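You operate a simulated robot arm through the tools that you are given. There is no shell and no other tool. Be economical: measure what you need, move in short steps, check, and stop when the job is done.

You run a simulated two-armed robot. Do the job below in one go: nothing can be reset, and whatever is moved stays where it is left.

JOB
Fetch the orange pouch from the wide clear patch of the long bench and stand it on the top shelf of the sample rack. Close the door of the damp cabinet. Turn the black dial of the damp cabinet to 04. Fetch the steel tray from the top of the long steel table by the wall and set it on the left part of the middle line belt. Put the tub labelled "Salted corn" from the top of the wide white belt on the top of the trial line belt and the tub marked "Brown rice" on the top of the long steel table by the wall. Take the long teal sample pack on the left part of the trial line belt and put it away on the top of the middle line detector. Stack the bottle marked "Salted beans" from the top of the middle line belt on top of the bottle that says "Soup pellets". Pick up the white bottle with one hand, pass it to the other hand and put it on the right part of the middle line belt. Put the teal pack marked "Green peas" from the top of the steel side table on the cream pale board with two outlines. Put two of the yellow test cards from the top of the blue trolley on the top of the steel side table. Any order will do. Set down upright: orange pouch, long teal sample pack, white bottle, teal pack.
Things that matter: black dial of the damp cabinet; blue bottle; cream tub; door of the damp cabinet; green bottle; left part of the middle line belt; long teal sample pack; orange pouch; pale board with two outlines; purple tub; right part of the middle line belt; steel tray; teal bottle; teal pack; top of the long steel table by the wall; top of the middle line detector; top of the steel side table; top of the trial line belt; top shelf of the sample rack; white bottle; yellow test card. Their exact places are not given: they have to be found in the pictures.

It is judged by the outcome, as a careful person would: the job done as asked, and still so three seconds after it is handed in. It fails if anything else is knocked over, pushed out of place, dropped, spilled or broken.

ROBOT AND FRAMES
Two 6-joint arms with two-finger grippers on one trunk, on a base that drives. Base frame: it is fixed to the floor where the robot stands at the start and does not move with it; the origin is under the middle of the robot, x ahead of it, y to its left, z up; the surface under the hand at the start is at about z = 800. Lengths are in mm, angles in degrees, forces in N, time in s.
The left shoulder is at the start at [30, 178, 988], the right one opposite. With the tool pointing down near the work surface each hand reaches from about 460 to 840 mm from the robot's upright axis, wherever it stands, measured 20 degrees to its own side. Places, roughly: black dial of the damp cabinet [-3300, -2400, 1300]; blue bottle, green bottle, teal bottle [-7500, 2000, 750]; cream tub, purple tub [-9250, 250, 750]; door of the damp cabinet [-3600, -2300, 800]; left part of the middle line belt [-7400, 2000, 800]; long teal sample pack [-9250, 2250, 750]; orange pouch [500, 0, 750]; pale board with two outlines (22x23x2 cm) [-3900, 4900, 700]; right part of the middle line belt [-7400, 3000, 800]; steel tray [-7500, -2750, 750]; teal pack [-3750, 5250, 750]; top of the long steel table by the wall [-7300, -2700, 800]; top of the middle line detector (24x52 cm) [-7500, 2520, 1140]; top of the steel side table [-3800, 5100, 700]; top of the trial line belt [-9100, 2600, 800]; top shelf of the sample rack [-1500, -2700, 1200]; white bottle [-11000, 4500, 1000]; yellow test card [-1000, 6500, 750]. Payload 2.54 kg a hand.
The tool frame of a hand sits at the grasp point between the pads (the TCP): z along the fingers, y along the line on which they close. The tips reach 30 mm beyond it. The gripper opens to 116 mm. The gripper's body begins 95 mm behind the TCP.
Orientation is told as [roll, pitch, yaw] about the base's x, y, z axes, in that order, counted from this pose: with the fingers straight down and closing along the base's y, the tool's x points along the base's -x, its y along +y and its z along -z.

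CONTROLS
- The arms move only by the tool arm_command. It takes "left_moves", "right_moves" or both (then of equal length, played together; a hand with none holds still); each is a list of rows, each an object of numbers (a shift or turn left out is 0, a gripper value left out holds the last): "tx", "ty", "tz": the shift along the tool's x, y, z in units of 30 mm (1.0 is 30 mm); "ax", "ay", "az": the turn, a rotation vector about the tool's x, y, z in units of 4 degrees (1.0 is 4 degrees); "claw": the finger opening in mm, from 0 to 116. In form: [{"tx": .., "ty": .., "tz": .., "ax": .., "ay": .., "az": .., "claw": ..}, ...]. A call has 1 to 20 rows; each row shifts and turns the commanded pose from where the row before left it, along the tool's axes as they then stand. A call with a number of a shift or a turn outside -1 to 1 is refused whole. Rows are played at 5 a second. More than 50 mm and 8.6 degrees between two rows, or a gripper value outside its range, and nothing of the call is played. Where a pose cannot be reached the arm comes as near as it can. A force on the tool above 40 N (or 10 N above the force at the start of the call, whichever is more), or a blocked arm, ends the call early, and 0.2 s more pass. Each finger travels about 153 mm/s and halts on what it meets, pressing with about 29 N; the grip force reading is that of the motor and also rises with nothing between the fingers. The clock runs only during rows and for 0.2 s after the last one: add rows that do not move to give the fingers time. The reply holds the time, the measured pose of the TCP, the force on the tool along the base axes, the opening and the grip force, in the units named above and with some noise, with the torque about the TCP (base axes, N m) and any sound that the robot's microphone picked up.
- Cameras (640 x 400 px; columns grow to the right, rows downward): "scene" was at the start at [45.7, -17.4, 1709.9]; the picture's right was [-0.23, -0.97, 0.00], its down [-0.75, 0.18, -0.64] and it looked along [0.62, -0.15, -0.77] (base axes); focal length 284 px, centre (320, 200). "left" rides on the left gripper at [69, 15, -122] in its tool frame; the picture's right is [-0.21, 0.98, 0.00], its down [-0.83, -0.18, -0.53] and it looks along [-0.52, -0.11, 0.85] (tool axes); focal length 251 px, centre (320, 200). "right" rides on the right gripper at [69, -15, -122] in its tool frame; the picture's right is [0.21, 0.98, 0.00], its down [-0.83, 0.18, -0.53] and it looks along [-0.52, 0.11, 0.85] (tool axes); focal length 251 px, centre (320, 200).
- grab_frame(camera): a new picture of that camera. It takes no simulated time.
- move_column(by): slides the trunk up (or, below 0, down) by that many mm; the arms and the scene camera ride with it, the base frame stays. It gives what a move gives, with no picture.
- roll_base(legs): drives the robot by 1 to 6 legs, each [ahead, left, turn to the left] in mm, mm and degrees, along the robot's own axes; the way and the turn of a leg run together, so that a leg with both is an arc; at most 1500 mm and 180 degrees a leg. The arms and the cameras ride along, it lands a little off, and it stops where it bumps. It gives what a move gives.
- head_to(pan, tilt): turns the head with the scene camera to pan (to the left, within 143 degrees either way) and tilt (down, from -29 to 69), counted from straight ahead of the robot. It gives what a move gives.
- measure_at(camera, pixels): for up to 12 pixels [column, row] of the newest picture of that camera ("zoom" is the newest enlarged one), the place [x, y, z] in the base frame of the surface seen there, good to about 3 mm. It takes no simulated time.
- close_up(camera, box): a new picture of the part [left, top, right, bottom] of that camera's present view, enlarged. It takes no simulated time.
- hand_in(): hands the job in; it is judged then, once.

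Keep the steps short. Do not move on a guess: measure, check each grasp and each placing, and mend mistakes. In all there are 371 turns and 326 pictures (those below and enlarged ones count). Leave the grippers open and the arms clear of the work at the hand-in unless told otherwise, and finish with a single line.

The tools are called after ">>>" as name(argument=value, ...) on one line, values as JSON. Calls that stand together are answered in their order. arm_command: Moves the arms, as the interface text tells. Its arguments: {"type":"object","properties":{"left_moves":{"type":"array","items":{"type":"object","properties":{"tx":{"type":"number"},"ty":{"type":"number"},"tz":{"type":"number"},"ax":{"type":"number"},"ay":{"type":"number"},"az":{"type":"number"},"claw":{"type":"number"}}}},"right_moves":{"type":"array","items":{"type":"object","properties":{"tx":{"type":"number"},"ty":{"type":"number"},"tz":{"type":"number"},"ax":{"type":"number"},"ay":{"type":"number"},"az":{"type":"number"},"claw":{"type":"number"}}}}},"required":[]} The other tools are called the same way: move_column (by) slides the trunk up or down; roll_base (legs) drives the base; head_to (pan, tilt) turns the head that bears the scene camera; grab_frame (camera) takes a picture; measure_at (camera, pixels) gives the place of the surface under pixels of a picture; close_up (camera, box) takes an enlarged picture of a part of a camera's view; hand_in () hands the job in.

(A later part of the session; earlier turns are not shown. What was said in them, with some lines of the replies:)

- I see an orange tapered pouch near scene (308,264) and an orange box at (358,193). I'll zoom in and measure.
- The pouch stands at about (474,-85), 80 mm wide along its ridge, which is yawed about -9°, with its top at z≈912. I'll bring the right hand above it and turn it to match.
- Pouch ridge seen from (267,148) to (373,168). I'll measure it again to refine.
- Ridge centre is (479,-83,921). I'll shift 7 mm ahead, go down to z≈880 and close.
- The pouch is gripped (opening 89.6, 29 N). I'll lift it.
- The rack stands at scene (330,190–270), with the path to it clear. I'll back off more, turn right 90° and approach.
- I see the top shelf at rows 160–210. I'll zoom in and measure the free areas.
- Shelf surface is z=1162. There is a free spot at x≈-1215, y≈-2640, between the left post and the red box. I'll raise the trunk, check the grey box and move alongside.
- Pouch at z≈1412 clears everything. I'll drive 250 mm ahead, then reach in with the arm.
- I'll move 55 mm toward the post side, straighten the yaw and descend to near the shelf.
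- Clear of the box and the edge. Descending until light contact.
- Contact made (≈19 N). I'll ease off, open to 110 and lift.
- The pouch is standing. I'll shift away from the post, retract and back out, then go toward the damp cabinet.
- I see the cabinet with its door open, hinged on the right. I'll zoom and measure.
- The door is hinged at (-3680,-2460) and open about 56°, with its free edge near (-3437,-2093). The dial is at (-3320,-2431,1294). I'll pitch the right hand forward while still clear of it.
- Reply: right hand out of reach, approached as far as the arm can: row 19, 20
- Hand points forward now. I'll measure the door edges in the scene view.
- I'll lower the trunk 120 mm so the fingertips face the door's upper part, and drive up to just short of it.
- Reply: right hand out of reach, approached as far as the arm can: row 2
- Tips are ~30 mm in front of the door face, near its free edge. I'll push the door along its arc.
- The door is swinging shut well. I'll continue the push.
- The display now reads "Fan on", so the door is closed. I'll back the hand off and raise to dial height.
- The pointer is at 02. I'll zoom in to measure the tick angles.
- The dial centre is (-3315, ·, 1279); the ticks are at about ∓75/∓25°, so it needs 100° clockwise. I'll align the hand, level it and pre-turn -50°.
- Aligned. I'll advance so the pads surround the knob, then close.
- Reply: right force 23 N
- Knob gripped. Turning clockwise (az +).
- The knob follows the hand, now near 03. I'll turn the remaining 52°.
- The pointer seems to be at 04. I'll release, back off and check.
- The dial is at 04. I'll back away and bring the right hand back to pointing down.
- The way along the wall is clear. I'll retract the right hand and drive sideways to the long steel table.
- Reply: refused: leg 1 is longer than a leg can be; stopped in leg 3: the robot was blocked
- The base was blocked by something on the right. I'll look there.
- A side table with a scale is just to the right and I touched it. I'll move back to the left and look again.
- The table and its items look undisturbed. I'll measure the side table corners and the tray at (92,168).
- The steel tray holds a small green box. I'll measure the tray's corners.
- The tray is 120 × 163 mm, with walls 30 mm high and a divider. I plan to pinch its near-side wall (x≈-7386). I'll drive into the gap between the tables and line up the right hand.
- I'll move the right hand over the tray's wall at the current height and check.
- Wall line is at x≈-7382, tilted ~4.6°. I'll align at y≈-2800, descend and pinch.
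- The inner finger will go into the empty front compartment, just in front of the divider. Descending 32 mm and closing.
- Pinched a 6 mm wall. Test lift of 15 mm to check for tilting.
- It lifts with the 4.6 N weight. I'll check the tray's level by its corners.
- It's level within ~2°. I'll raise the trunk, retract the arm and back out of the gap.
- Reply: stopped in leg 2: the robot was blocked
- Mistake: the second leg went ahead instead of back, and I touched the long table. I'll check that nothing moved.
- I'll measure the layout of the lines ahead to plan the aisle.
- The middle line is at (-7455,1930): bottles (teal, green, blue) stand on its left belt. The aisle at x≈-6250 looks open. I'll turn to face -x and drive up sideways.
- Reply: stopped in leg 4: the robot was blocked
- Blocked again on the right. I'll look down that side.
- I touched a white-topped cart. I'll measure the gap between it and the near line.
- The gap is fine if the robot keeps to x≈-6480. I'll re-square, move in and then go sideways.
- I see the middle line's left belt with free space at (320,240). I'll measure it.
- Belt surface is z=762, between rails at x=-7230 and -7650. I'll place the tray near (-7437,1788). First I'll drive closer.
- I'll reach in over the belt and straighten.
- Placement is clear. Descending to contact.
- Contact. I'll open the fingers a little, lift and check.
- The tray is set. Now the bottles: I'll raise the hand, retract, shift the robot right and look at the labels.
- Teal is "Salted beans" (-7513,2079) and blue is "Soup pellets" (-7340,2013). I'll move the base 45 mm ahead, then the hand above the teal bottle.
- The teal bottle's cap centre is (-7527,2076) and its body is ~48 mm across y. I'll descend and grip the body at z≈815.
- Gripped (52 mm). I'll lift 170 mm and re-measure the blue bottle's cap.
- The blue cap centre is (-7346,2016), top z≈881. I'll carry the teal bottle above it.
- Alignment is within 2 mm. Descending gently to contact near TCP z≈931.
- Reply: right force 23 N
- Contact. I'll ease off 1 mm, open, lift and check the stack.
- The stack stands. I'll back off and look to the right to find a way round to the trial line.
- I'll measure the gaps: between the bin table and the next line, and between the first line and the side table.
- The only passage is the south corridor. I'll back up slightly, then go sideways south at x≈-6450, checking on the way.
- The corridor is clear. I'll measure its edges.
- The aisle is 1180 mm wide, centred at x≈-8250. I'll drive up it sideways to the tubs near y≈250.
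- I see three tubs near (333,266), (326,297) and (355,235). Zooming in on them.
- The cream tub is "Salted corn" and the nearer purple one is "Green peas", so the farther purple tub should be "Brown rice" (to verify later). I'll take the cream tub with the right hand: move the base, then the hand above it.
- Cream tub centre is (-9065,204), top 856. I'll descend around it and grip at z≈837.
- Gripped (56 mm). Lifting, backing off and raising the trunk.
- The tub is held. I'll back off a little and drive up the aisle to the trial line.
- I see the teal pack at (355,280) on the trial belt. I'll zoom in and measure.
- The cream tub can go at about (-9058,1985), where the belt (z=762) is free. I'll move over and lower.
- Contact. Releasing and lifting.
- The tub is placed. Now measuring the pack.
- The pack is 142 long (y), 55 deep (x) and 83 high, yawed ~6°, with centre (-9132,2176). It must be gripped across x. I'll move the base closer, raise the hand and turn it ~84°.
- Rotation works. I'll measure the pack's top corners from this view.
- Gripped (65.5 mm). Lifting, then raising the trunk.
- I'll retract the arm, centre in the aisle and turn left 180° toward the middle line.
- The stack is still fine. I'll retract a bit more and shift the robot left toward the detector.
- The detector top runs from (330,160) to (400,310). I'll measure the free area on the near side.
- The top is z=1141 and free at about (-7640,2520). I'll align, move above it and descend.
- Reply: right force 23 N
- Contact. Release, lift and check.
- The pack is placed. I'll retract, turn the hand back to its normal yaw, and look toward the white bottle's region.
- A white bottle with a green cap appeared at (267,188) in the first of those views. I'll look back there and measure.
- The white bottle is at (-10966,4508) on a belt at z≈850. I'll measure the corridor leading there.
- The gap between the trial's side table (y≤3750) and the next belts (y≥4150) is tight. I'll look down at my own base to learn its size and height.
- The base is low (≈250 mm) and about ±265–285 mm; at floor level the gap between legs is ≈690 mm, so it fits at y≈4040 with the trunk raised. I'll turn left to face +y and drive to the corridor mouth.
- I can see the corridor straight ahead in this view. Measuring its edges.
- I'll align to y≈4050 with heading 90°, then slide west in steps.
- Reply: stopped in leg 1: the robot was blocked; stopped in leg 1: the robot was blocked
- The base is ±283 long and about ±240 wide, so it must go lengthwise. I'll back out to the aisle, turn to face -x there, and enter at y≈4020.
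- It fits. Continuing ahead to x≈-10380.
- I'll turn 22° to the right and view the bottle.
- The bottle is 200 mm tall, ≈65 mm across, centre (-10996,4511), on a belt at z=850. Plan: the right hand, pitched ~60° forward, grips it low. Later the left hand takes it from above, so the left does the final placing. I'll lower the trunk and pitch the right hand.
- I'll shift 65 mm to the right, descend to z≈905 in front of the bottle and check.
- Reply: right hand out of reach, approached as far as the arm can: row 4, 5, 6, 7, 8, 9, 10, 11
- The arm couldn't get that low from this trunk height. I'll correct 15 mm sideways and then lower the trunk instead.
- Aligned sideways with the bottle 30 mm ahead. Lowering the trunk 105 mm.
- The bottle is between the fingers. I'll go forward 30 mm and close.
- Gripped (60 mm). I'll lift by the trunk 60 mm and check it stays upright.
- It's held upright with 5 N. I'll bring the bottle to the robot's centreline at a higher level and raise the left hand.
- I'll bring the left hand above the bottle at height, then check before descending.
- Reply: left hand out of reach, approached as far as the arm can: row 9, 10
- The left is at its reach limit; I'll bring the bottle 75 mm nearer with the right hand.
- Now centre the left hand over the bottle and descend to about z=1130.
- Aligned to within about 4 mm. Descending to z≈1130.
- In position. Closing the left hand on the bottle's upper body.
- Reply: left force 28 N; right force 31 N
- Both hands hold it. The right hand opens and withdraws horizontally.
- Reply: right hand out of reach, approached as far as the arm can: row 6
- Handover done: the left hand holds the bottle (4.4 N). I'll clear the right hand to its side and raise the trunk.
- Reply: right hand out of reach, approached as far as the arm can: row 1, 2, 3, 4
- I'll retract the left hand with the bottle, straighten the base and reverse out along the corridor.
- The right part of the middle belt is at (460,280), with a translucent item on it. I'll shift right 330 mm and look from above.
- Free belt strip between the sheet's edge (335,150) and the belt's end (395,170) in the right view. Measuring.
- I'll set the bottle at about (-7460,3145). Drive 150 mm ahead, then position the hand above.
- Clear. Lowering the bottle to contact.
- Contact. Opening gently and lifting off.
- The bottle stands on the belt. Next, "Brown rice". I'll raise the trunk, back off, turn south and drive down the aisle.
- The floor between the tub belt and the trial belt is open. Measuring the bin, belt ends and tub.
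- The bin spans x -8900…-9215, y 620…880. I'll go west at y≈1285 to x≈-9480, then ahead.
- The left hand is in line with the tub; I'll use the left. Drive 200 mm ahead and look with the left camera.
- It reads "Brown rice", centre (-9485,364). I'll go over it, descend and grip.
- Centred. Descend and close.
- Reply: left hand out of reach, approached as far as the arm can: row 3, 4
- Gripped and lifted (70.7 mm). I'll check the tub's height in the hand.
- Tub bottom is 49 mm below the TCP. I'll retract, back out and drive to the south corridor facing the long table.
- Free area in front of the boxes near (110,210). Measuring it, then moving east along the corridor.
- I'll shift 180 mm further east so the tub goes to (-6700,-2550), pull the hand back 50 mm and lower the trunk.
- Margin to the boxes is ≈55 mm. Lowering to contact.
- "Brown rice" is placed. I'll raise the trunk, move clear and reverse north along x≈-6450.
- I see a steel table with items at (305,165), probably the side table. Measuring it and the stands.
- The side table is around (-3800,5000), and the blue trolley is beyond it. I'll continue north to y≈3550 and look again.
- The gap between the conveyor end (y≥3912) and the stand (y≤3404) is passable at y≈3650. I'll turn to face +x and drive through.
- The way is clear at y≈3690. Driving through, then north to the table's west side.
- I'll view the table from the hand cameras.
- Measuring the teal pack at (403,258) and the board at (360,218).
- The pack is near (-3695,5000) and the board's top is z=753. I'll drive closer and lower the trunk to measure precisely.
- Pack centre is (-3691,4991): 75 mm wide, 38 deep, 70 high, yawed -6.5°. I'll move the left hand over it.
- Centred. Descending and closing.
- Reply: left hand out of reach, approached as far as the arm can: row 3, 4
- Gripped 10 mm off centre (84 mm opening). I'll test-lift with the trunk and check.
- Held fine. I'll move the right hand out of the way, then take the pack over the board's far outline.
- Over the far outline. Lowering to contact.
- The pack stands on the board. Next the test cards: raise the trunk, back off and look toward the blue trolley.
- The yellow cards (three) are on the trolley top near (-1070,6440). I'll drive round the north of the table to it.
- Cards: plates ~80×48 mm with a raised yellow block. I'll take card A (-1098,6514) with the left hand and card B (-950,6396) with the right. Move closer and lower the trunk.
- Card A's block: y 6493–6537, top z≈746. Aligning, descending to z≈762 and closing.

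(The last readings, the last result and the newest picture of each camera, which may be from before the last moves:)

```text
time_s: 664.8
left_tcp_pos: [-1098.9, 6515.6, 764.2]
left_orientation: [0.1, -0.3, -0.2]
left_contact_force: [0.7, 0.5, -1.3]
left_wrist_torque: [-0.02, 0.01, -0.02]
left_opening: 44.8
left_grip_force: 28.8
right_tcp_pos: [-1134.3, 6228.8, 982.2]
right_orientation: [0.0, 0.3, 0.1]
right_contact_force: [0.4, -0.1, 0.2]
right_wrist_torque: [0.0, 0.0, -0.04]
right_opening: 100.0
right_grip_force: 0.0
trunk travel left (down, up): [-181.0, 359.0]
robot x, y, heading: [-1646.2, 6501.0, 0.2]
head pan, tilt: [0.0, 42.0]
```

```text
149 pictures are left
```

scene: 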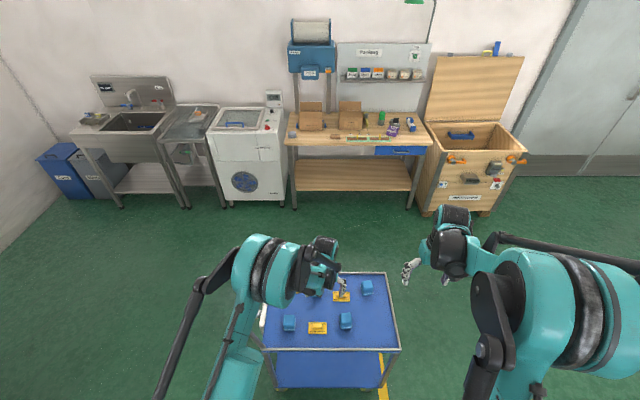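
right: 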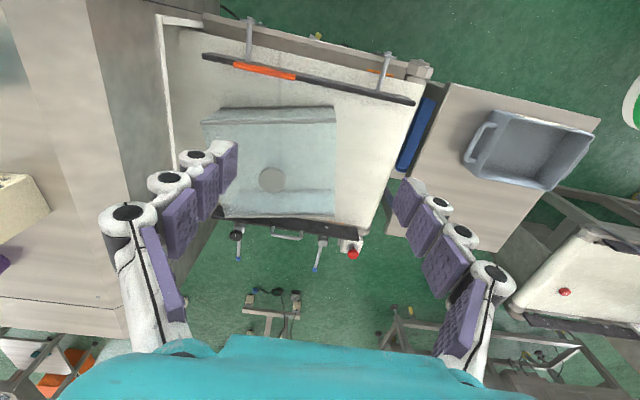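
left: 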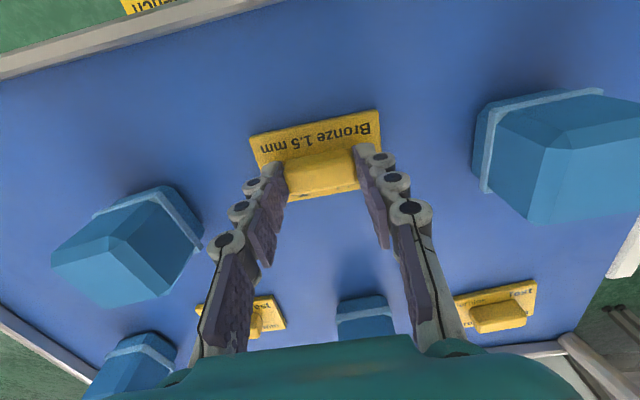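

Gripped. Lifting and moving the left hand aside; the right goes above card B.

>>> arm_command(left_moves=[{"tz": -0.5}, {"tz": -1}, {"tz": -1}, {"tz": -1}, {"tz": -1}, {"tz": -1}, {"ty": 1}, {"ty": 1}, {"ty": 1}, {"ty": 1}, {"ty": 1}])

>>> arm_command(right_moves=[{"tx": -1, "ty": 0.95}, {"tx": -1, "ty": 0.95}, {"tx": -1, "ty": 0.95}, {"tx": -1, "ty": 0.95}, {"tx": -1, "ty": 0.95}, {"tx": -1, "ty": 0.8}, {"claw": 64}, {}])

>>> grab_frame(camera="right")

>>> grab_frame(camera="left")

```text
time_s: 667.2
left_tcp_pos: [-1099.6, 6666.1, 932.1]
left_orientation: [0.1, -0.4, -0.1]
left_contact_force: [0.2, 0.0, 0.1]
left_wrist_torque: [-0.04, 0.01, 0.01]
left_opening: 44.8
left_grip_force: 29.0
right_tcp_pos: [-1133.3, 6230.4, 982.0]
right_orientation: [0.0, 0.2, 0.1]
right_contact_force: [0.2, 0.2, -0.5]
right_wrist_torque: [-0.03, 0.0, -0.03]
right_opening: 100.0
right_grip_force: 0.1
trunk travel left (down, up): [-181.0, 359.0]
robot x, y, heading: [-1645.0, 6504.6, 0.1]
head pan, tilt: [0.0, 42.0]
```

```text
time_s: 669.0
left_tcp_pos: [-1098.3, 6665.6, 930.5]
left_orientation: [0.1, -0.2, -0.1]
left_contact_force: [0.8, 0.3, -0.2]
left_wrist_torque: [0.0, 0.0, -0.04]
left_opening: 44.7
left_grip_force: 29.0
right_tcp_pos: [-954.7, 6397.8, 982.8]
right_orientation: [0.0, 0.4, 0.0]
right_contact_force: [-0.1, 0.6, 0.4]
right_wrist_torque: [0.0, 0.03, 0.02]
right_opening: 63.9
right_grip_force: 0.1
trunk travel left (down, up): [-181.0, 359.0]
robot x, y, heading: [-1646.8, 6497.1, 0.3]
head pan, tilt: [0.0, 42.0]
```

```text
148 pictures are left
```

right: 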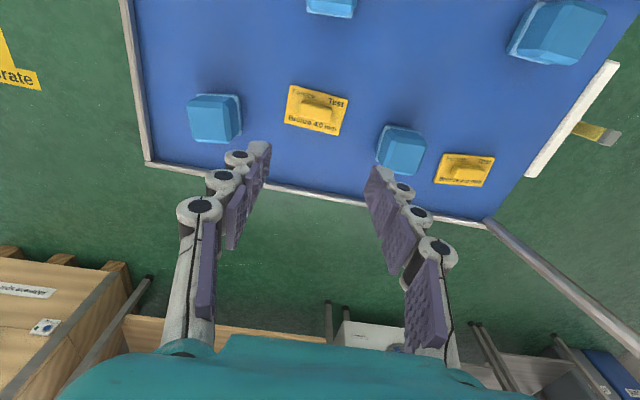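

```text
147 pictures are left
```

left: 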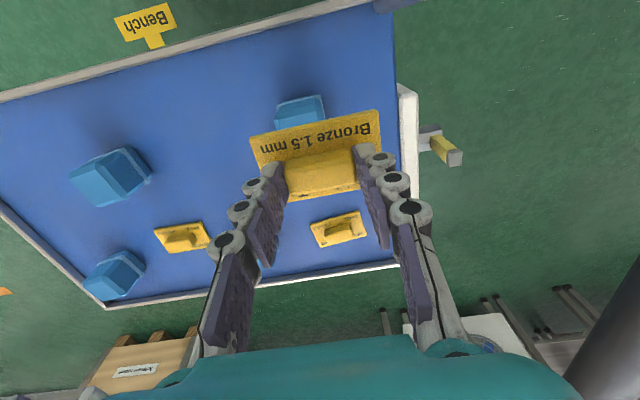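

>>> measure_at(camera="right", pixels=[[304, 102], [332, 109], [318, 105], [302, 110], [330, 116], [292, 87], [347, 100], [286, 122], [338, 134], [215, 115], [402, 145]])

```text
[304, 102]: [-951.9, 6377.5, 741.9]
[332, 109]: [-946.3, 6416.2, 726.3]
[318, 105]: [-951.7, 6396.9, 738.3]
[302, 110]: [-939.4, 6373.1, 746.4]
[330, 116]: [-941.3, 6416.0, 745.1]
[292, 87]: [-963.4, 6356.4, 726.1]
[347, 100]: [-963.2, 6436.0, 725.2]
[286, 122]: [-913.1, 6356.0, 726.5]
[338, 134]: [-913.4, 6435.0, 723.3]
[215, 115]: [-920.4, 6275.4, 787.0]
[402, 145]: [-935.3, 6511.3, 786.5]
```

Card B centre is (-938,6396). Descending with the right hand.

>>> arm_command(right_moves=[{"tx": -0.54, "ty": -0.08}, {"tz": 1}, {"tz": 1}, {"tz": 1}, {"tz": 1}, {"tz": 1}, {"tz": 1}, {"tz": 1}, {"tz": 0.3}, {}, {"claw": 30}, {"claw": 30}, {}])

>>> grab_frame(camera="right")

```text
time_s: 671.8
left_tcp_pos: [-1099.3, 6665.6, 929.0]
left_orientation: [0.1, -0.3, -0.1]
left_contact_force: [0.6, -0.3, -0.6]
left_wrist_torque: [0.04, -0.01, 0.0]
left_opening: 44.8
left_grip_force: 29.1
right_tcp_pos: [-938.2, 6394.4, 762.0]
right_orientation: [-0.1, 0.2, 0.1]
right_contact_force: [0.3, 0.5, 0.0]
right_wrist_torque: [-0.02, -0.01, 0.03]
right_opening: 44.9
right_grip_force: 29.2
trunk travel left (down, up): [-181.0, 359.0]
robot x, y, heading: [-1650.9, 6502.1, 0.2]
head pan, tilt: [0.0, 42.0]
```

```text
146 pictures are left
```

right: 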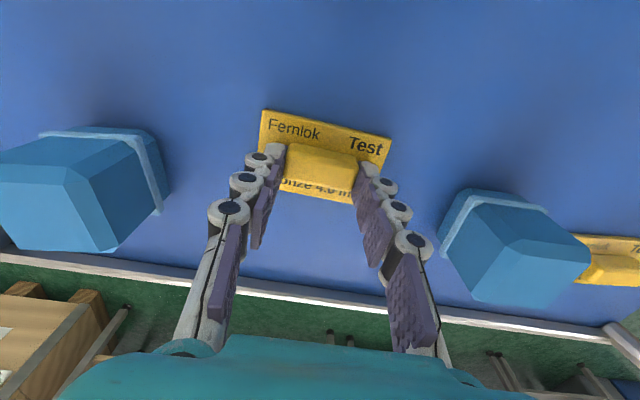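

Both cards are held. Lifting both, raising the trunk and reversing away from the trolley.

>>> arm_command(right_moves=[{"tz": -0.5}, {"tz": -1}, {"tz": -1}, {"tz": -1}, {"tz": -1}, {"tz": -1}, {"tx": 1}, {"tx": 1}, {"tx": 1}, {"tx": 1}])

>>> move_column(by=200)

>>> roll_base(legs=[[-1350, 0, 0]])

>>> head_to(pan=-100, tilt=35)

>>> grab_frame(camera="scene")

```text
time_s: 674.0
left_tcp_pos: [-1100.2, 6664.3, 931.1]
left_orientation: [0.2, -0.3, -0.2]
left_contact_force: [-0.8, 0.5, -0.8]
left_wrist_torque: [0.02, -0.02, 0.02]
left_opening: 45.1
left_grip_force: 29.5
right_tcp_pos: [-1059.2, 6393.6, 929.1]
right_orientation: [0.0, 0.1, 0.1]
right_contact_force: [-0.8, -0.3, -0.4]
right_wrist_torque: [0.0, -0.02, -0.02]
right_opening: 44.9
right_grip_force: 29.0
trunk travel left (down, up): [-181.0, 359.0]
robot x, y, heading: [-1648.9, 6502.9, 0.4]
head pan, tilt: [0.0, 42.0]
```

```text
time_s: 676.2
left_tcp_pos: [-1099.2, 6664.9, 1129.5]
left_orientation: [0.1, -0.3, -0.1]
left_contact_force: [-0.1, 0.6, -0.4]
left_wrist_torque: [0.04, 0.01, 0.03]
left_opening: 44.5
left_grip_force: 28.7
right_tcp_pos: [-1058.4, 6393.3, 1128.5]
right_orientation: [0.0, 0.2, 0.2]
right_contact_force: [-0.4, -0.3, -0.4]
right_wrist_torque: [0.01, 0.05, 0.0]
right_opening: 44.9
right_grip_force: 28.7
trunk travel left (down, up): [-381.0, 159.0]
robot x, y, heading: [-1647.4, 6504.2, 0.1]
head pan, tilt: [0.0, 42.0]
```

```text
time_s: 682.9
left_tcp_pos: [-2438.4, 6661.9, 1131.2]
left_orientation: [0.1, -0.2, -0.4]
left_contact_force: [-0.3, -0.5, -0.3]
left_wrist_torque: [-0.02, 0.03, -0.03]
left_opening: 44.9
left_grip_force: 29.0
right_tcp_pos: [-2400.8, 6388.8, 1129.0]
right_orientation: [0.0, 0.2, -0.4]
right_contact_force: [-1.0, 0.3, -1.2]
right_wrist_torque: [0.04, -0.01, 0.0]
right_opening: 44.7
right_grip_force: 29.2
trunk travel left (down, up): [-381.0, 159.0]
robot x, y, heading: [-2984.0, 6502.9, -0.5]
head pan, tilt: [0.0, 42.0]
```

```text
time_s: 684.6
left_tcp_pos: [-2438.2, 6661.4, 1129.5]
left_orientation: [0.2, -0.4, -0.4]
left_contact_force: [0.6, -0.7, -0.2]
left_wrist_torque: [0.02, -0.02, -0.01]
left_opening: 44.9
left_grip_force: 29.2
right_tcp_pos: [-2398.7, 6388.8, 1128.5]
right_orientation: [0.0, 0.2, -0.4]
right_contact_force: [0.7, 0.2, -0.2]
right_wrist_torque: [-0.02, 0.0, 0.02]
right_opening: 44.5
right_grip_force: 28.9
trunk travel left (down, up): [-381.0, 159.0]
robot x, y, heading: [-2985.5, 6500.6, -0.2]
head pan, tilt: [-100.0, 35.0]
```

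```text
145 pictures are left
```

scene: 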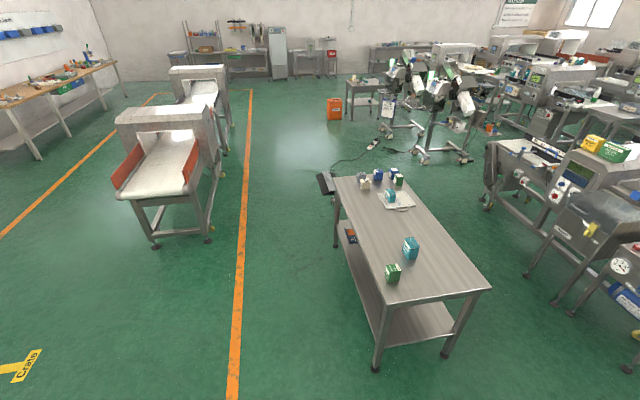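

East side of the table is open. Measuring its edges and the free area.

>>> measure_at(camera="scene", pixels=[[335, 182], [377, 298], [380, 230], [370, 215], [395, 240], [408, 252], [393, 280], [390, 198], [490, 285], [400, 225], [425, 228]])

>>> roll_base(legs=[[0, 0, -90], [0, 0, -90]])

```text
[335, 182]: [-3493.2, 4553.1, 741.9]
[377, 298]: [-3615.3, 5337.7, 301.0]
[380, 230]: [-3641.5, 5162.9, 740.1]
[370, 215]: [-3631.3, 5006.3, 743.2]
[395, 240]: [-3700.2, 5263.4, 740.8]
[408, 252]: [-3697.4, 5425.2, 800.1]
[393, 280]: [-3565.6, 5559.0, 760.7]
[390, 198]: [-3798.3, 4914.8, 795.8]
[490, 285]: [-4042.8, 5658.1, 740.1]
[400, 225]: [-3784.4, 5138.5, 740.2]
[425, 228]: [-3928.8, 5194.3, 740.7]
```

```text
time_s: 692.7
left_tcp_pos: [-3541.1, 6355.7, 1130.7]
left_orientation: [0.0, -0.2, 178.0]
left_contact_force: [-2.0, -0.4, -0.1]
left_wrist_torque: [-0.02, -0.01, -0.03]
left_opening: 44.9
left_grip_force: 29.2
right_tcp_pos: [-3572.9, 6629.0, 1128.8]
right_orientation: [0.0, 0.2, 178.3]
right_contact_force: [0.3, -0.2, -0.5]
right_wrist_torque: [0.0, 0.03, 0.01]
right_opening: 44.6
right_grip_force: 29.2
trunk travel left (down, up): [-381.0, 159.0]
robot x, y, heading: [-2988.0, 6500.4, 178.5]
head pan, tilt: [-100.0, 35.0]
```

I'll drive to the table's east side so the cards land at about y=5045 and y=5320.

>>> roll_base(legs=[[0, 0, 1.6], [0, 1310, 0], [185, 0, 0]])

>>> arm_command(left_moves=[{"tx": -0.8}, {"tx": -0.8}, {}], right_moves=[{"tx": -0.3}, {"tx": -0.3}, {}])

>>> move_column(by=-200)

>>> grab_frame(camera="left")

>>> grab_frame(camera="right")

```text
time_s: 700.8
left_tcp_pos: [-3720.4, 5039.2, 1131.0]
left_orientation: [0.1, -0.2, 179.8]
left_contact_force: [0.2, -0.3, -0.9]
left_wrist_torque: [0.02, 0.02, -0.02]
left_opening: 44.8
left_grip_force: 29.4
right_tcp_pos: [-3760.6, 5310.5, 1128.2]
right_orientation: [-0.1, 0.3, 179.9]
right_contact_force: [-1.0, 0.4, -0.8]
right_wrist_torque: [-0.01, -0.02, -0.01]
right_opening: 44.7
right_grip_force: 29.6
trunk travel left (down, up): [-381.0, 159.0]
robot x, y, heading: [-3172.9, 5200.2, -179.8]
head pan, tilt: [-100.0, 35.0]
```

```text
time_s: 701.5
left_tcp_pos: [-3768.3, 5038.1, 1130.6]
left_orientation: [0.1, -0.4, 179.7]
left_contact_force: [0.8, -0.8, -0.4]
left_wrist_torque: [-0.04, 0.05, 0.01]
left_opening: 44.8
left_grip_force: 28.6
right_tcp_pos: [-3777.4, 5311.0, 1130.3]
right_orientation: [0.0, 0.2, 180.0]
right_contact_force: [-0.2, 0.8, 0.1]
right_wrist_torque: [0.0, 0.0, -0.01]
right_opening: 44.7
right_grip_force: 29.0
trunk travel left (down, up): [-381.0, 159.0]
robot x, y, heading: [-3171.7, 5199.3, -180.1]
head pan, tilt: [-100.0, 35.0]
```

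```text
time_s: 703.7
left_tcp_pos: [-3768.3, 5038.7, 931.6]
left_orientation: [0.1, -0.3, 179.8]
left_contact_force: [0.8, -0.5, -0.4]
left_wrist_torque: [0.01, 0.0, -0.01]
left_opening: 44.9
left_grip_force: 28.5
right_tcp_pos: [-3778.5, 5311.0, 928.4]
right_orientation: [0.1, 0.2, 180.0]
right_contact_force: [-0.2, -0.1, -0.8]
right_wrist_torque: [0.03, -0.04, 0.04]
right_opening: 44.7
right_grip_force: 28.9
trunk travel left (down, up): [-181.0, 359.0]
robot x, y, heading: [-3171.4, 5200.7, -180.0]
head pan, tilt: [-100.0, 35.0]
```

```text
144 pictures are left
```

left: 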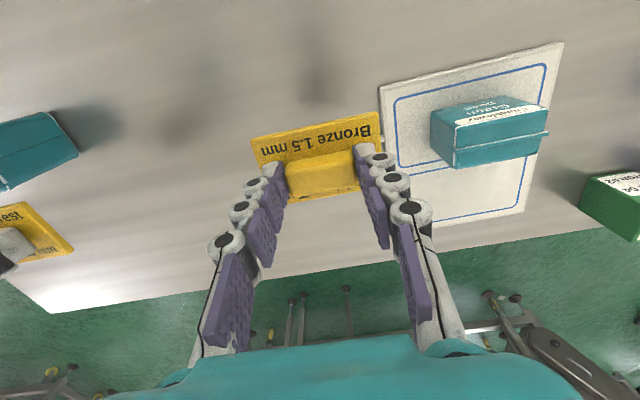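

```text
143 pictures are left
```

right: 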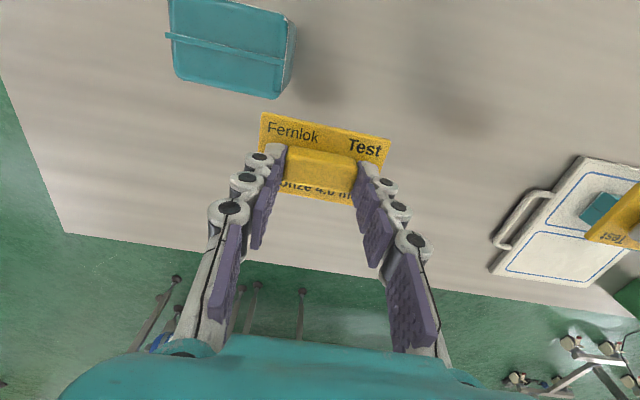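

Both spots are clear. I'll nudge the left 15 mm away from the board and lower both hands.

>>> arm_command(left_moves=[{"ty": -0.5}, {"tz": 0.95}, {"tz": 0.95}, {"tz": 0.95}, {"tz": 0.95}, {"tz": 0.9}, {"tz": 0.05}, {"tz": 0.05}, {"tz": 0.05}, {}], right_moves=[{}, {"tz": 0.95}, {"tz": 0.95}, {"tz": 0.95}, {"tz": 0.95}, {"tz": 0.85}, {"tz": 0.05}, {"tz": 0.05}, {"tz": 0.05}, {}])

```text
time_s: 704.6
left_tcp_pos: [-3769.8, 5052.5, 875.0]
left_orientation: [0.2, -0.3, 179.9]
left_contact_force: [-0.5, 0.1, -0.8]
left_wrist_torque: [-0.05, -0.01, 0.0]
left_opening: 44.8
left_grip_force: 29.2
right_tcp_pos: [-3779.8, 5309.8, 873.6]
right_orientation: [0.0, 0.1, -180.0]
right_contact_force: [-2.6, -3.2, 22.8]
right_wrist_torque: [0.76, -0.46, -0.01]
right_opening: 46.0
right_grip_force: 28.8
trunk travel left (down, up): [-181.0, 359.0]
robot x, y, heading: [-3169.6, 5203.0, -180.0]
head pan, tilt: [-100.0, 35.0]
stopped in row 4 (right hand): the force on the tool passed its limit at 64 N (the readings are from after the stop); the commanded pose is now the measured one
```

The right hand met something early. I'll look before doing anything else.

>>> grab_frame(camera="right")

>>> grab_frame(camera="left")

>>> head_to(pan=-10, tilt=55)

>>> grab_frame(camera="scene")

```text
142 pictures are left
```

right: 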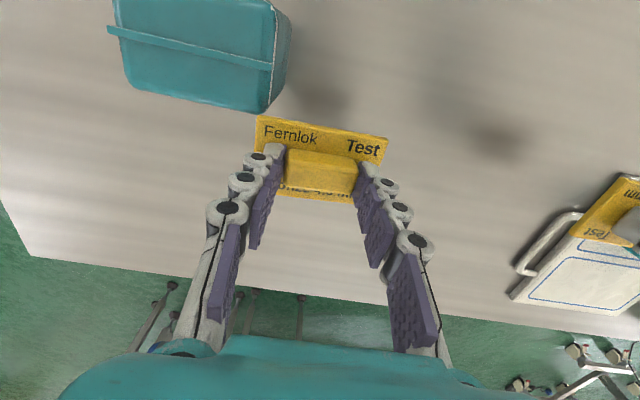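

```text
141 pictures are left
```

left: 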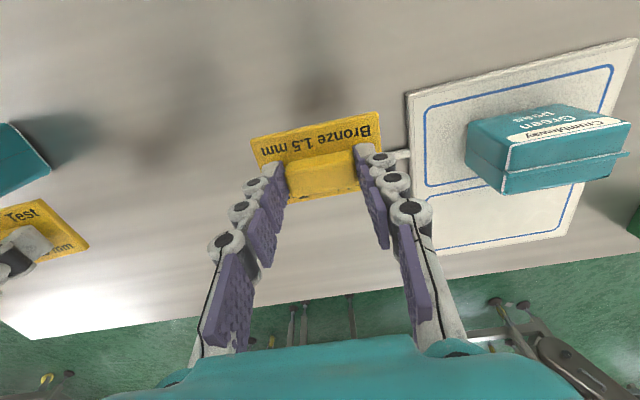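

```text
time_s: 706.2
left_tcp_pos: [-3767.1, 5052.9, 875.5]
left_orientation: [0.2, -0.4, 179.8]
left_contact_force: [-0.1, 0.5, -0.3]
left_wrist_torque: [0.0, -0.01, -0.03]
left_opening: 44.8
left_grip_force: 29.6
right_tcp_pos: [-3778.3, 5310.1, 872.5]
right_orientation: [-0.1, 0.1, -180.1]
right_contact_force: [-3.5, -3.1, 31.0]
right_wrist_torque: [1.07, -0.55, 0.05]
right_opening: 46.2
right_grip_force: 29.1
trunk travel left (down, up): [-181.0, 359.0]
robot x, y, heading: [-3173.9, 5202.4, -180.0]
head pan, tilt: [-10.0, 55.0]
```

```text
140 pictures are left
```

scene: 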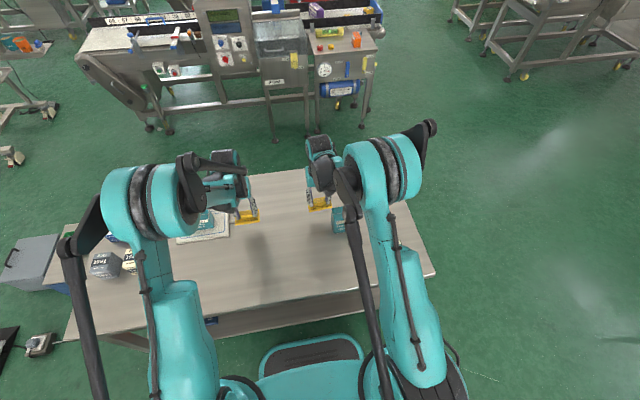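

>>> measure_at(camera="right", pixels=[[200, 30], [265, 95], [265, 110], [130, 70], [275, 20], [262, 125], [385, 145], [290, 195], [345, 197], [270, 70]])

>>> close_up(camera="scene", box=[280, 120, 400, 250])

```text
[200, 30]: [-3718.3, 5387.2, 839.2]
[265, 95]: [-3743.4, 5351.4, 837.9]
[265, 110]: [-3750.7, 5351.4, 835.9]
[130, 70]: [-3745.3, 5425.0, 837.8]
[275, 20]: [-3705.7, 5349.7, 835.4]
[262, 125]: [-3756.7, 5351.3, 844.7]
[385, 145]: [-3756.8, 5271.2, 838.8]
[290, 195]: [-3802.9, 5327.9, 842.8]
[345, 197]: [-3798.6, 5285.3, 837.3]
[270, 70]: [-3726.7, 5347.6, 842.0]
```

```text
3.08 times, centred on (340, 185) of scene
```

zoom: 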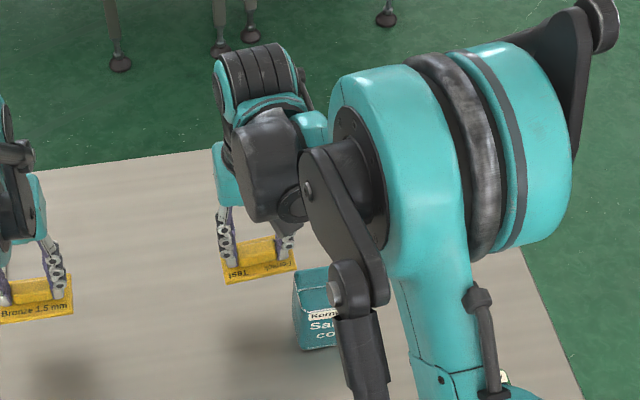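

The right card's corner touched the top of the "Salted corn" box (top z=838). I'll lift the right hand off and shift it away.

>>> arm_command(right_moves=[{"tz": -0.5}, {"tz": -1}, {"tz": -0.5}, {"ty": 0.9, "tx": -0.5}, {"ty": 0.9, "tx": -0.5}, {}])

>>> grab_frame(camera="right")

>>> close_up(camera="scene", box=[180, 120, 440, 300])

```text
time_s: 707.6
left_tcp_pos: [-3770.0, 5053.0, 874.2]
left_orientation: [0.0, -0.3, 179.8]
left_contact_force: [0.1, -0.7, -1.1]
left_wrist_torque: [0.0, 0.01, -0.03]
left_opening: 44.7
left_grip_force: 28.7
right_tcp_pos: [-3809.4, 5257.2, 932.4]
right_orientation: [0.0, 0.2, 179.9]
right_contact_force: [-0.3, -0.3, 0.0]
right_wrist_torque: [-0.01, 0.01, -0.04]
right_opening: 45.6
right_grip_force: 29.0
trunk travel left (down, up): [-181.0, 359.0]
robot x, y, heading: [-3172.3, 5200.3, -180.0]
head pan, tilt: [-10.0, 55.0]
```

```text
138 pictures are left
```

right: 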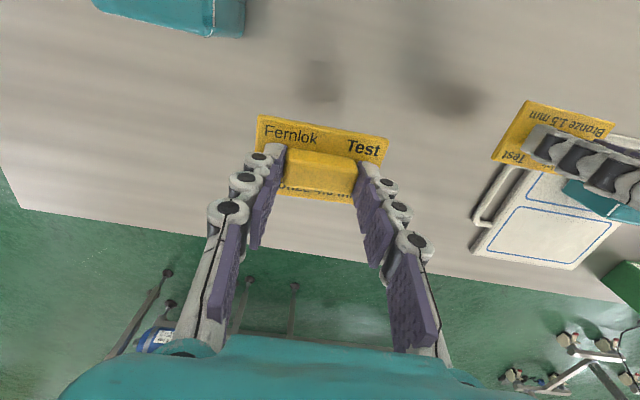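

```text
2.22 times, centred on (310, 210) of scene
```

zoom: 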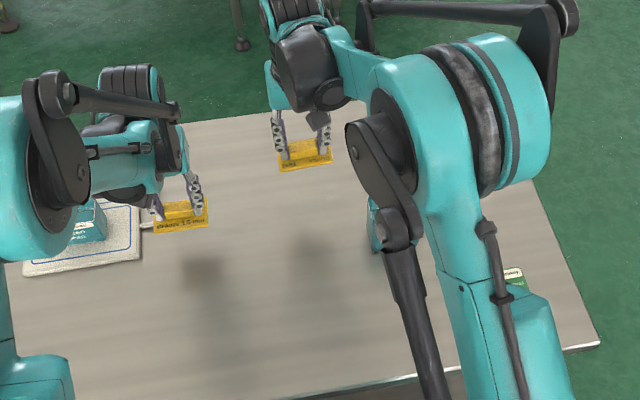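

Box still stands. I'll check the right card's level in the hand.

>>> measure_at(camera="right", pixels=[[262, 122], [384, 143], [262, 146], [378, 162], [285, 192], [348, 199], [320, 175]])

```text
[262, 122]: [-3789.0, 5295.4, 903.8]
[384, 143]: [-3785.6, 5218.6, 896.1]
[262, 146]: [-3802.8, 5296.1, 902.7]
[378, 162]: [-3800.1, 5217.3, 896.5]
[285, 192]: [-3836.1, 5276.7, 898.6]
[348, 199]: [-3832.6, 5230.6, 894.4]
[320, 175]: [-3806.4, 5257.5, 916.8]
```

The card is tilted ~5°, acceptable; it will settle on the table. Lowering the right alone first.

>>> arm_command(right_moves=[{"tz": 0.95}, {"tz": 0.95}, {"tz": 0.95}, {"tz": 0.95}, {"tz": 0.95}, {"tz": 0.06}, {"tz": 0.06}, {"tz": 0.05}, {}])

```text
time_s: 709.6
left_tcp_pos: [-3770.0, 5053.9, 874.1]
left_orientation: [0.1, -0.3, 179.9]
left_contact_force: [0.3, 0.2, -0.9]
left_wrist_torque: [0.01, 0.01, -0.01]
left_opening: 44.9
left_grip_force: 29.0
right_tcp_pos: [-3809.3, 5257.1, 784.2]
right_orientation: [0.0, 0.2, -180.1]
right_contact_force: [0.1, 0.4, 0.3]
right_wrist_torque: [0.0, -0.01, 0.0]
right_opening: 45.0
right_grip_force: 28.8
trunk travel left (down, up): [-181.0, 359.0]
robot x, y, heading: [-3171.2, 5200.3, -179.7]
head pan, tilt: [-10.0, 55.0]
```

>>> arm_command(right_moves=[{"tz": 0.06}, {"tz": 0.06}, {"tz": 0.05}, {}], left_moves=[{"tz": 0.95}, {"tz": 0.95}, {"tz": 0.95}, {"tz": 0.05}])

```text
time_s: 710.6
left_tcp_pos: [-3769.8, 5051.4, 786.6]
left_orientation: [0.0, -0.4, 179.8]
left_contact_force: [-0.6, -0.1, -0.7]
left_wrist_torque: [0.0, 0.0, -0.01]
left_opening: 44.8
left_grip_force: 28.9
right_tcp_pos: [-3809.1, 5257.1, 779.2]
right_orientation: [0.1, 0.2, -180.0]
right_contact_force: [-0.1, 2.2, 4.1]
right_wrist_torque: [-0.13, 0.14, -0.06]
right_opening: 44.7
right_grip_force: 28.9
trunk travel left (down, up): [-181.0, 359.0]
robot x, y, heading: [-3175.0, 5200.9, -179.8]
head pan, tilt: [-10.0, 55.0]
```

>>> arm_command(right_moves=[{"tz": 0.05}, {"tz": 0.03}, {}], left_moves=[{"tz": 0.06}, {"tz": 0.05}, {}])

```text
time_s: 711.4
left_tcp_pos: [-3769.1, 5052.1, 784.0]
left_orientation: [0.1, -0.3, 179.8]
left_contact_force: [0.3, 0.6, -0.3]
left_wrist_torque: [-0.01, 0.02, 0.0]
left_opening: 44.8
left_grip_force: 28.8
right_tcp_pos: [-3809.5, 5257.2, 776.4]
right_orientation: [0.0, 0.1, -179.9]
right_contact_force: [-3.0, 1.0, 18.0]
right_wrist_torque: [0.11, 0.64, -0.02]
right_opening: 44.7
right_grip_force: 29.1
trunk travel left (down, up): [-181.0, 359.0]
robot x, y, heading: [-3169.2, 5202.0, -179.9]
head pan, tilt: [-10.0, 55.0]
```

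Right is down. Releasing the right; the left goes slightly lower to contact.

>>> arm_command(right_moves=[{"tz": -0.05}, {"claw": 60}, {"claw": 60}, {"tz": -0.4}, {"tz": -1}], left_moves=[{"tz": 0.05}, {"tz": 0.05}, {"tz": 0.04}, {}, {}])

>>> grab_frame(camera="right")

```text
time_s: 712.6
left_tcp_pos: [-3770.2, 5052.2, 780.2]
left_orientation: [0.3, -0.2, 179.9]
left_contact_force: [-0.6, -4.9, 22.4]
left_wrist_torque: [-0.2, 0.1, 0.0]
left_opening: 44.9
left_grip_force: 29.1
right_tcp_pos: [-3806.4, 5256.5, 821.5]
right_orientation: [0.0, 0.1, -180.0]
right_contact_force: [0.1, 0.5, 0.2]
right_wrist_torque: [-0.03, 0.0, 0.02]
right_opening: 60.0
right_grip_force: 0.1
trunk travel left (down, up): [-181.0, 359.0]
robot x, y, heading: [-3172.4, 5199.1, -180.1]
head pan, tilt: [-10.0, 55.0]
```

```text
136 pictures are left
```

right: 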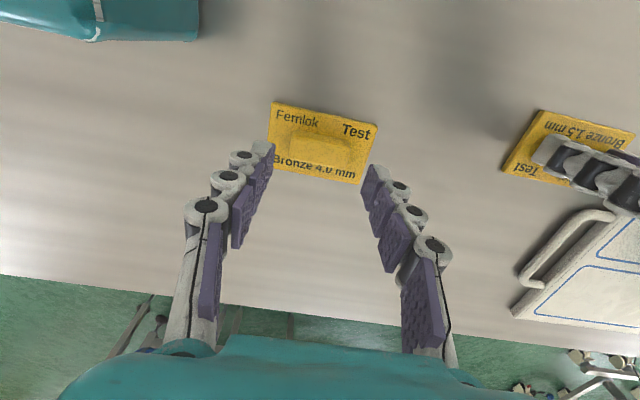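

Right card lies flat. Releasing the left and raising both.

>>> arm_command(left_moves=[{"tz": -0.05}, {"claw": 60}, {"claw": 60}, {"tz": -0.4}, {"tz": -1}, {"tz": -1}, {"tz": -1}, {"tz": -1}, {"tz": -1}, {"tz": -1}], right_moves=[{}, {}, {}, {"tz": -1}, {"tz": -1}, {"tz": -1}, {"tz": -1}, {"tz": -1}, {"claw": 110}, {}])

>>> move_column(by=200)

>>> roll_base(legs=[[-400, 0, 0]])

>>> head_to(pan=0, tilt=35)

>>> grab_frame(camera="scene")

>>> grab_frame(camera="left")

```text
time_s: 714.8
left_tcp_pos: [-3768.6, 5055.6, 973.9]
left_orientation: [0.0, -0.2, 179.8]
left_contact_force: [0.5, -1.2, -0.1]
left_wrist_torque: [-0.01, 0.04, 0.03]
left_opening: 59.7
left_grip_force: 0.0
right_tcp_pos: [-3808.6, 5256.3, 969.1]
right_orientation: [-0.1, 0.2, -180.0]
right_contact_force: [-0.4, -0.2, 0.4]
right_wrist_torque: [0.03, 0.01, -0.01]
right_opening: 110.0
right_grip_force: 0.1
trunk travel left (down, up): [-181.0, 359.0]
robot x, y, heading: [-3168.8, 5201.0, -180.1]
head pan, tilt: [-10.0, 55.0]
```

```text
time_s: 717.0
left_tcp_pos: [-3769.3, 5054.6, 1173.9]
left_orientation: [0.1, -0.3, 179.7]
left_contact_force: [-0.1, 0.8, -0.5]
left_wrist_torque: [-0.02, 0.01, 0.0]
left_opening: 59.9
left_grip_force: 0.1
right_tcp_pos: [-3807.9, 5256.3, 1168.1]
right_orientation: [0.0, 0.2, -180.0]
right_contact_force: [0.1, 0.4, -0.1]
right_wrist_torque: [0.03, -0.03, -0.02]
right_opening: 109.9
right_grip_force: 0.0
trunk travel left (down, up): [-381.0, 159.0]
robot x, y, heading: [-3173.0, 5199.2, -179.8]
head pan, tilt: [-10.0, 55.0]
```

```text
time_s: 719.5
left_tcp_pos: [-3363.1, 5053.3, 1172.7]
left_orientation: [0.1, -0.4, 180.0]
left_contact_force: [-0.1, 0.6, 0.2]
left_wrist_torque: [-0.02, 0.01, -0.01]
left_opening: 60.1
left_grip_force: 0.1
right_tcp_pos: [-3402.7, 5255.2, 1169.7]
right_orientation: [-0.1, 0.2, -179.8]
right_contact_force: [0.1, 0.0, 0.2]
right_wrist_torque: [-0.01, 0.05, -0.01]
right_opening: 109.9
right_grip_force: 0.0
trunk travel left (down, up): [-381.0, 159.0]
robot x, y, heading: [-2760.8, 5202.0, -179.9]
head pan, tilt: [-10.0, 55.0]
```

```text
time_s: 720.3
left_tcp_pos: [-3364.1, 5054.4, 1173.3]
left_orientation: [0.1, -0.3, 180.0]
left_contact_force: [-1.4, -0.9, 0.4]
left_wrist_torque: [0.0, -0.03, -0.03]
left_opening: 60.4
left_grip_force: 0.1
right_tcp_pos: [-3403.6, 5255.8, 1169.3]
right_orientation: [-0.1, 0.2, -179.8]
right_contact_force: [0.3, 0.1, 0.3]
right_wrist_torque: [0.01, -0.01, -0.03]
right_opening: 110.0
right_grip_force: 0.0
trunk travel left (down, up): [-381.0, 159.0]
robot x, y, heading: [-2765.3, 5202.4, -179.8]
head pan, tilt: [0.0, 35.0]
```

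```text
135 pictures are left
```

scene: 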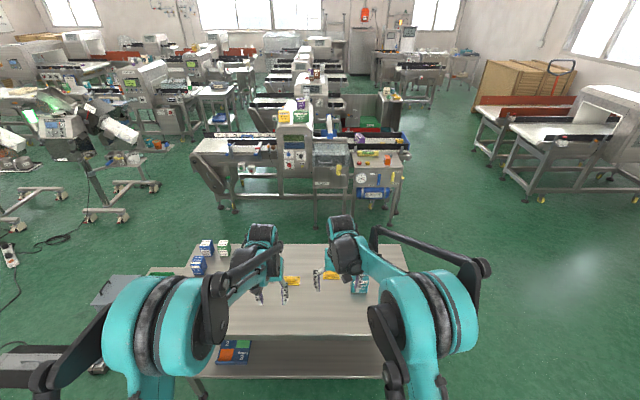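

```text
134 pictures are left
```

left: 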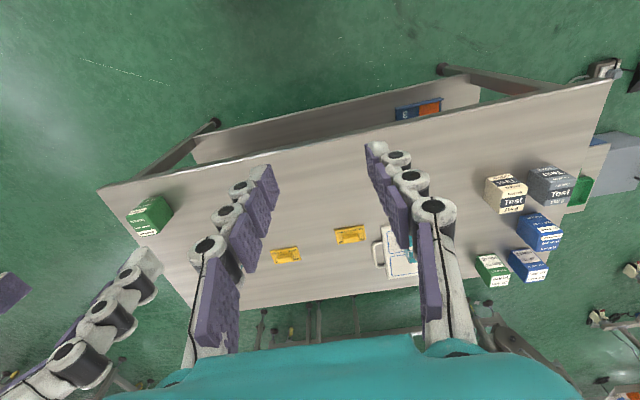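

Both cards are placed. A quick check of the Salted corn box and the green pack.

>>> close_up(camera="scene", box=[150, 210, 430, 390])

>>> measure_at(camera="scene", pixels=[[358, 278], [365, 290], [292, 281], [330, 275]])

```text
2.22 times, centred on (290, 300) of scene
```

zoom: 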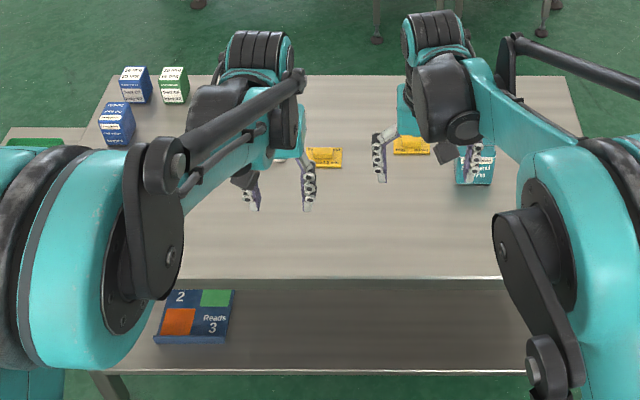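

```text
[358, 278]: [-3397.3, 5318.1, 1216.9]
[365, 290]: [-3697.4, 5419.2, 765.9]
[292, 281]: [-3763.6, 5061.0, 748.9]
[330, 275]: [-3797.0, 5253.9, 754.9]
```

Everything is in place. Opening the grippers fully.

>>> arm_command(left_moves=[{"claw": 110}, {}, {}])

>>> hand_in()

```text
time_s: 721.1
left_tcp_pos: [-3364.3, 5052.7, 1173.2]
left_orientation: [0.0, -0.3, 180.0]
left_contact_force: [0.9, 0.4, -1.2]
left_wrist_torque: [0.01, 0.03, -0.01]
left_opening: 109.9
left_grip_force: 0.1
right_tcp_pos: [-3403.7, 5256.5, 1169.6]
right_orientation: [0.0, 0.2, -179.9]
right_contact_force: [-0.6, -0.2, -0.3]
right_wrist_torque: [0.0, 0.02, -0.02]
right_opening: 110.1
right_grip_force: 0.0
trunk travel left (down, up): [-381.0, 159.0]
robot x, y, heading: [-2765.6, 5206.2, -179.8]
head pan, tilt: [0.0, 35.0]
```

```text
The job is handed in.
```

All ten tasks were done and handed in; on the way the base bumped furniture several times and one test card briefly pressed on the "Salted corn" box on the side table, with nothing seen to move in the checks I made.
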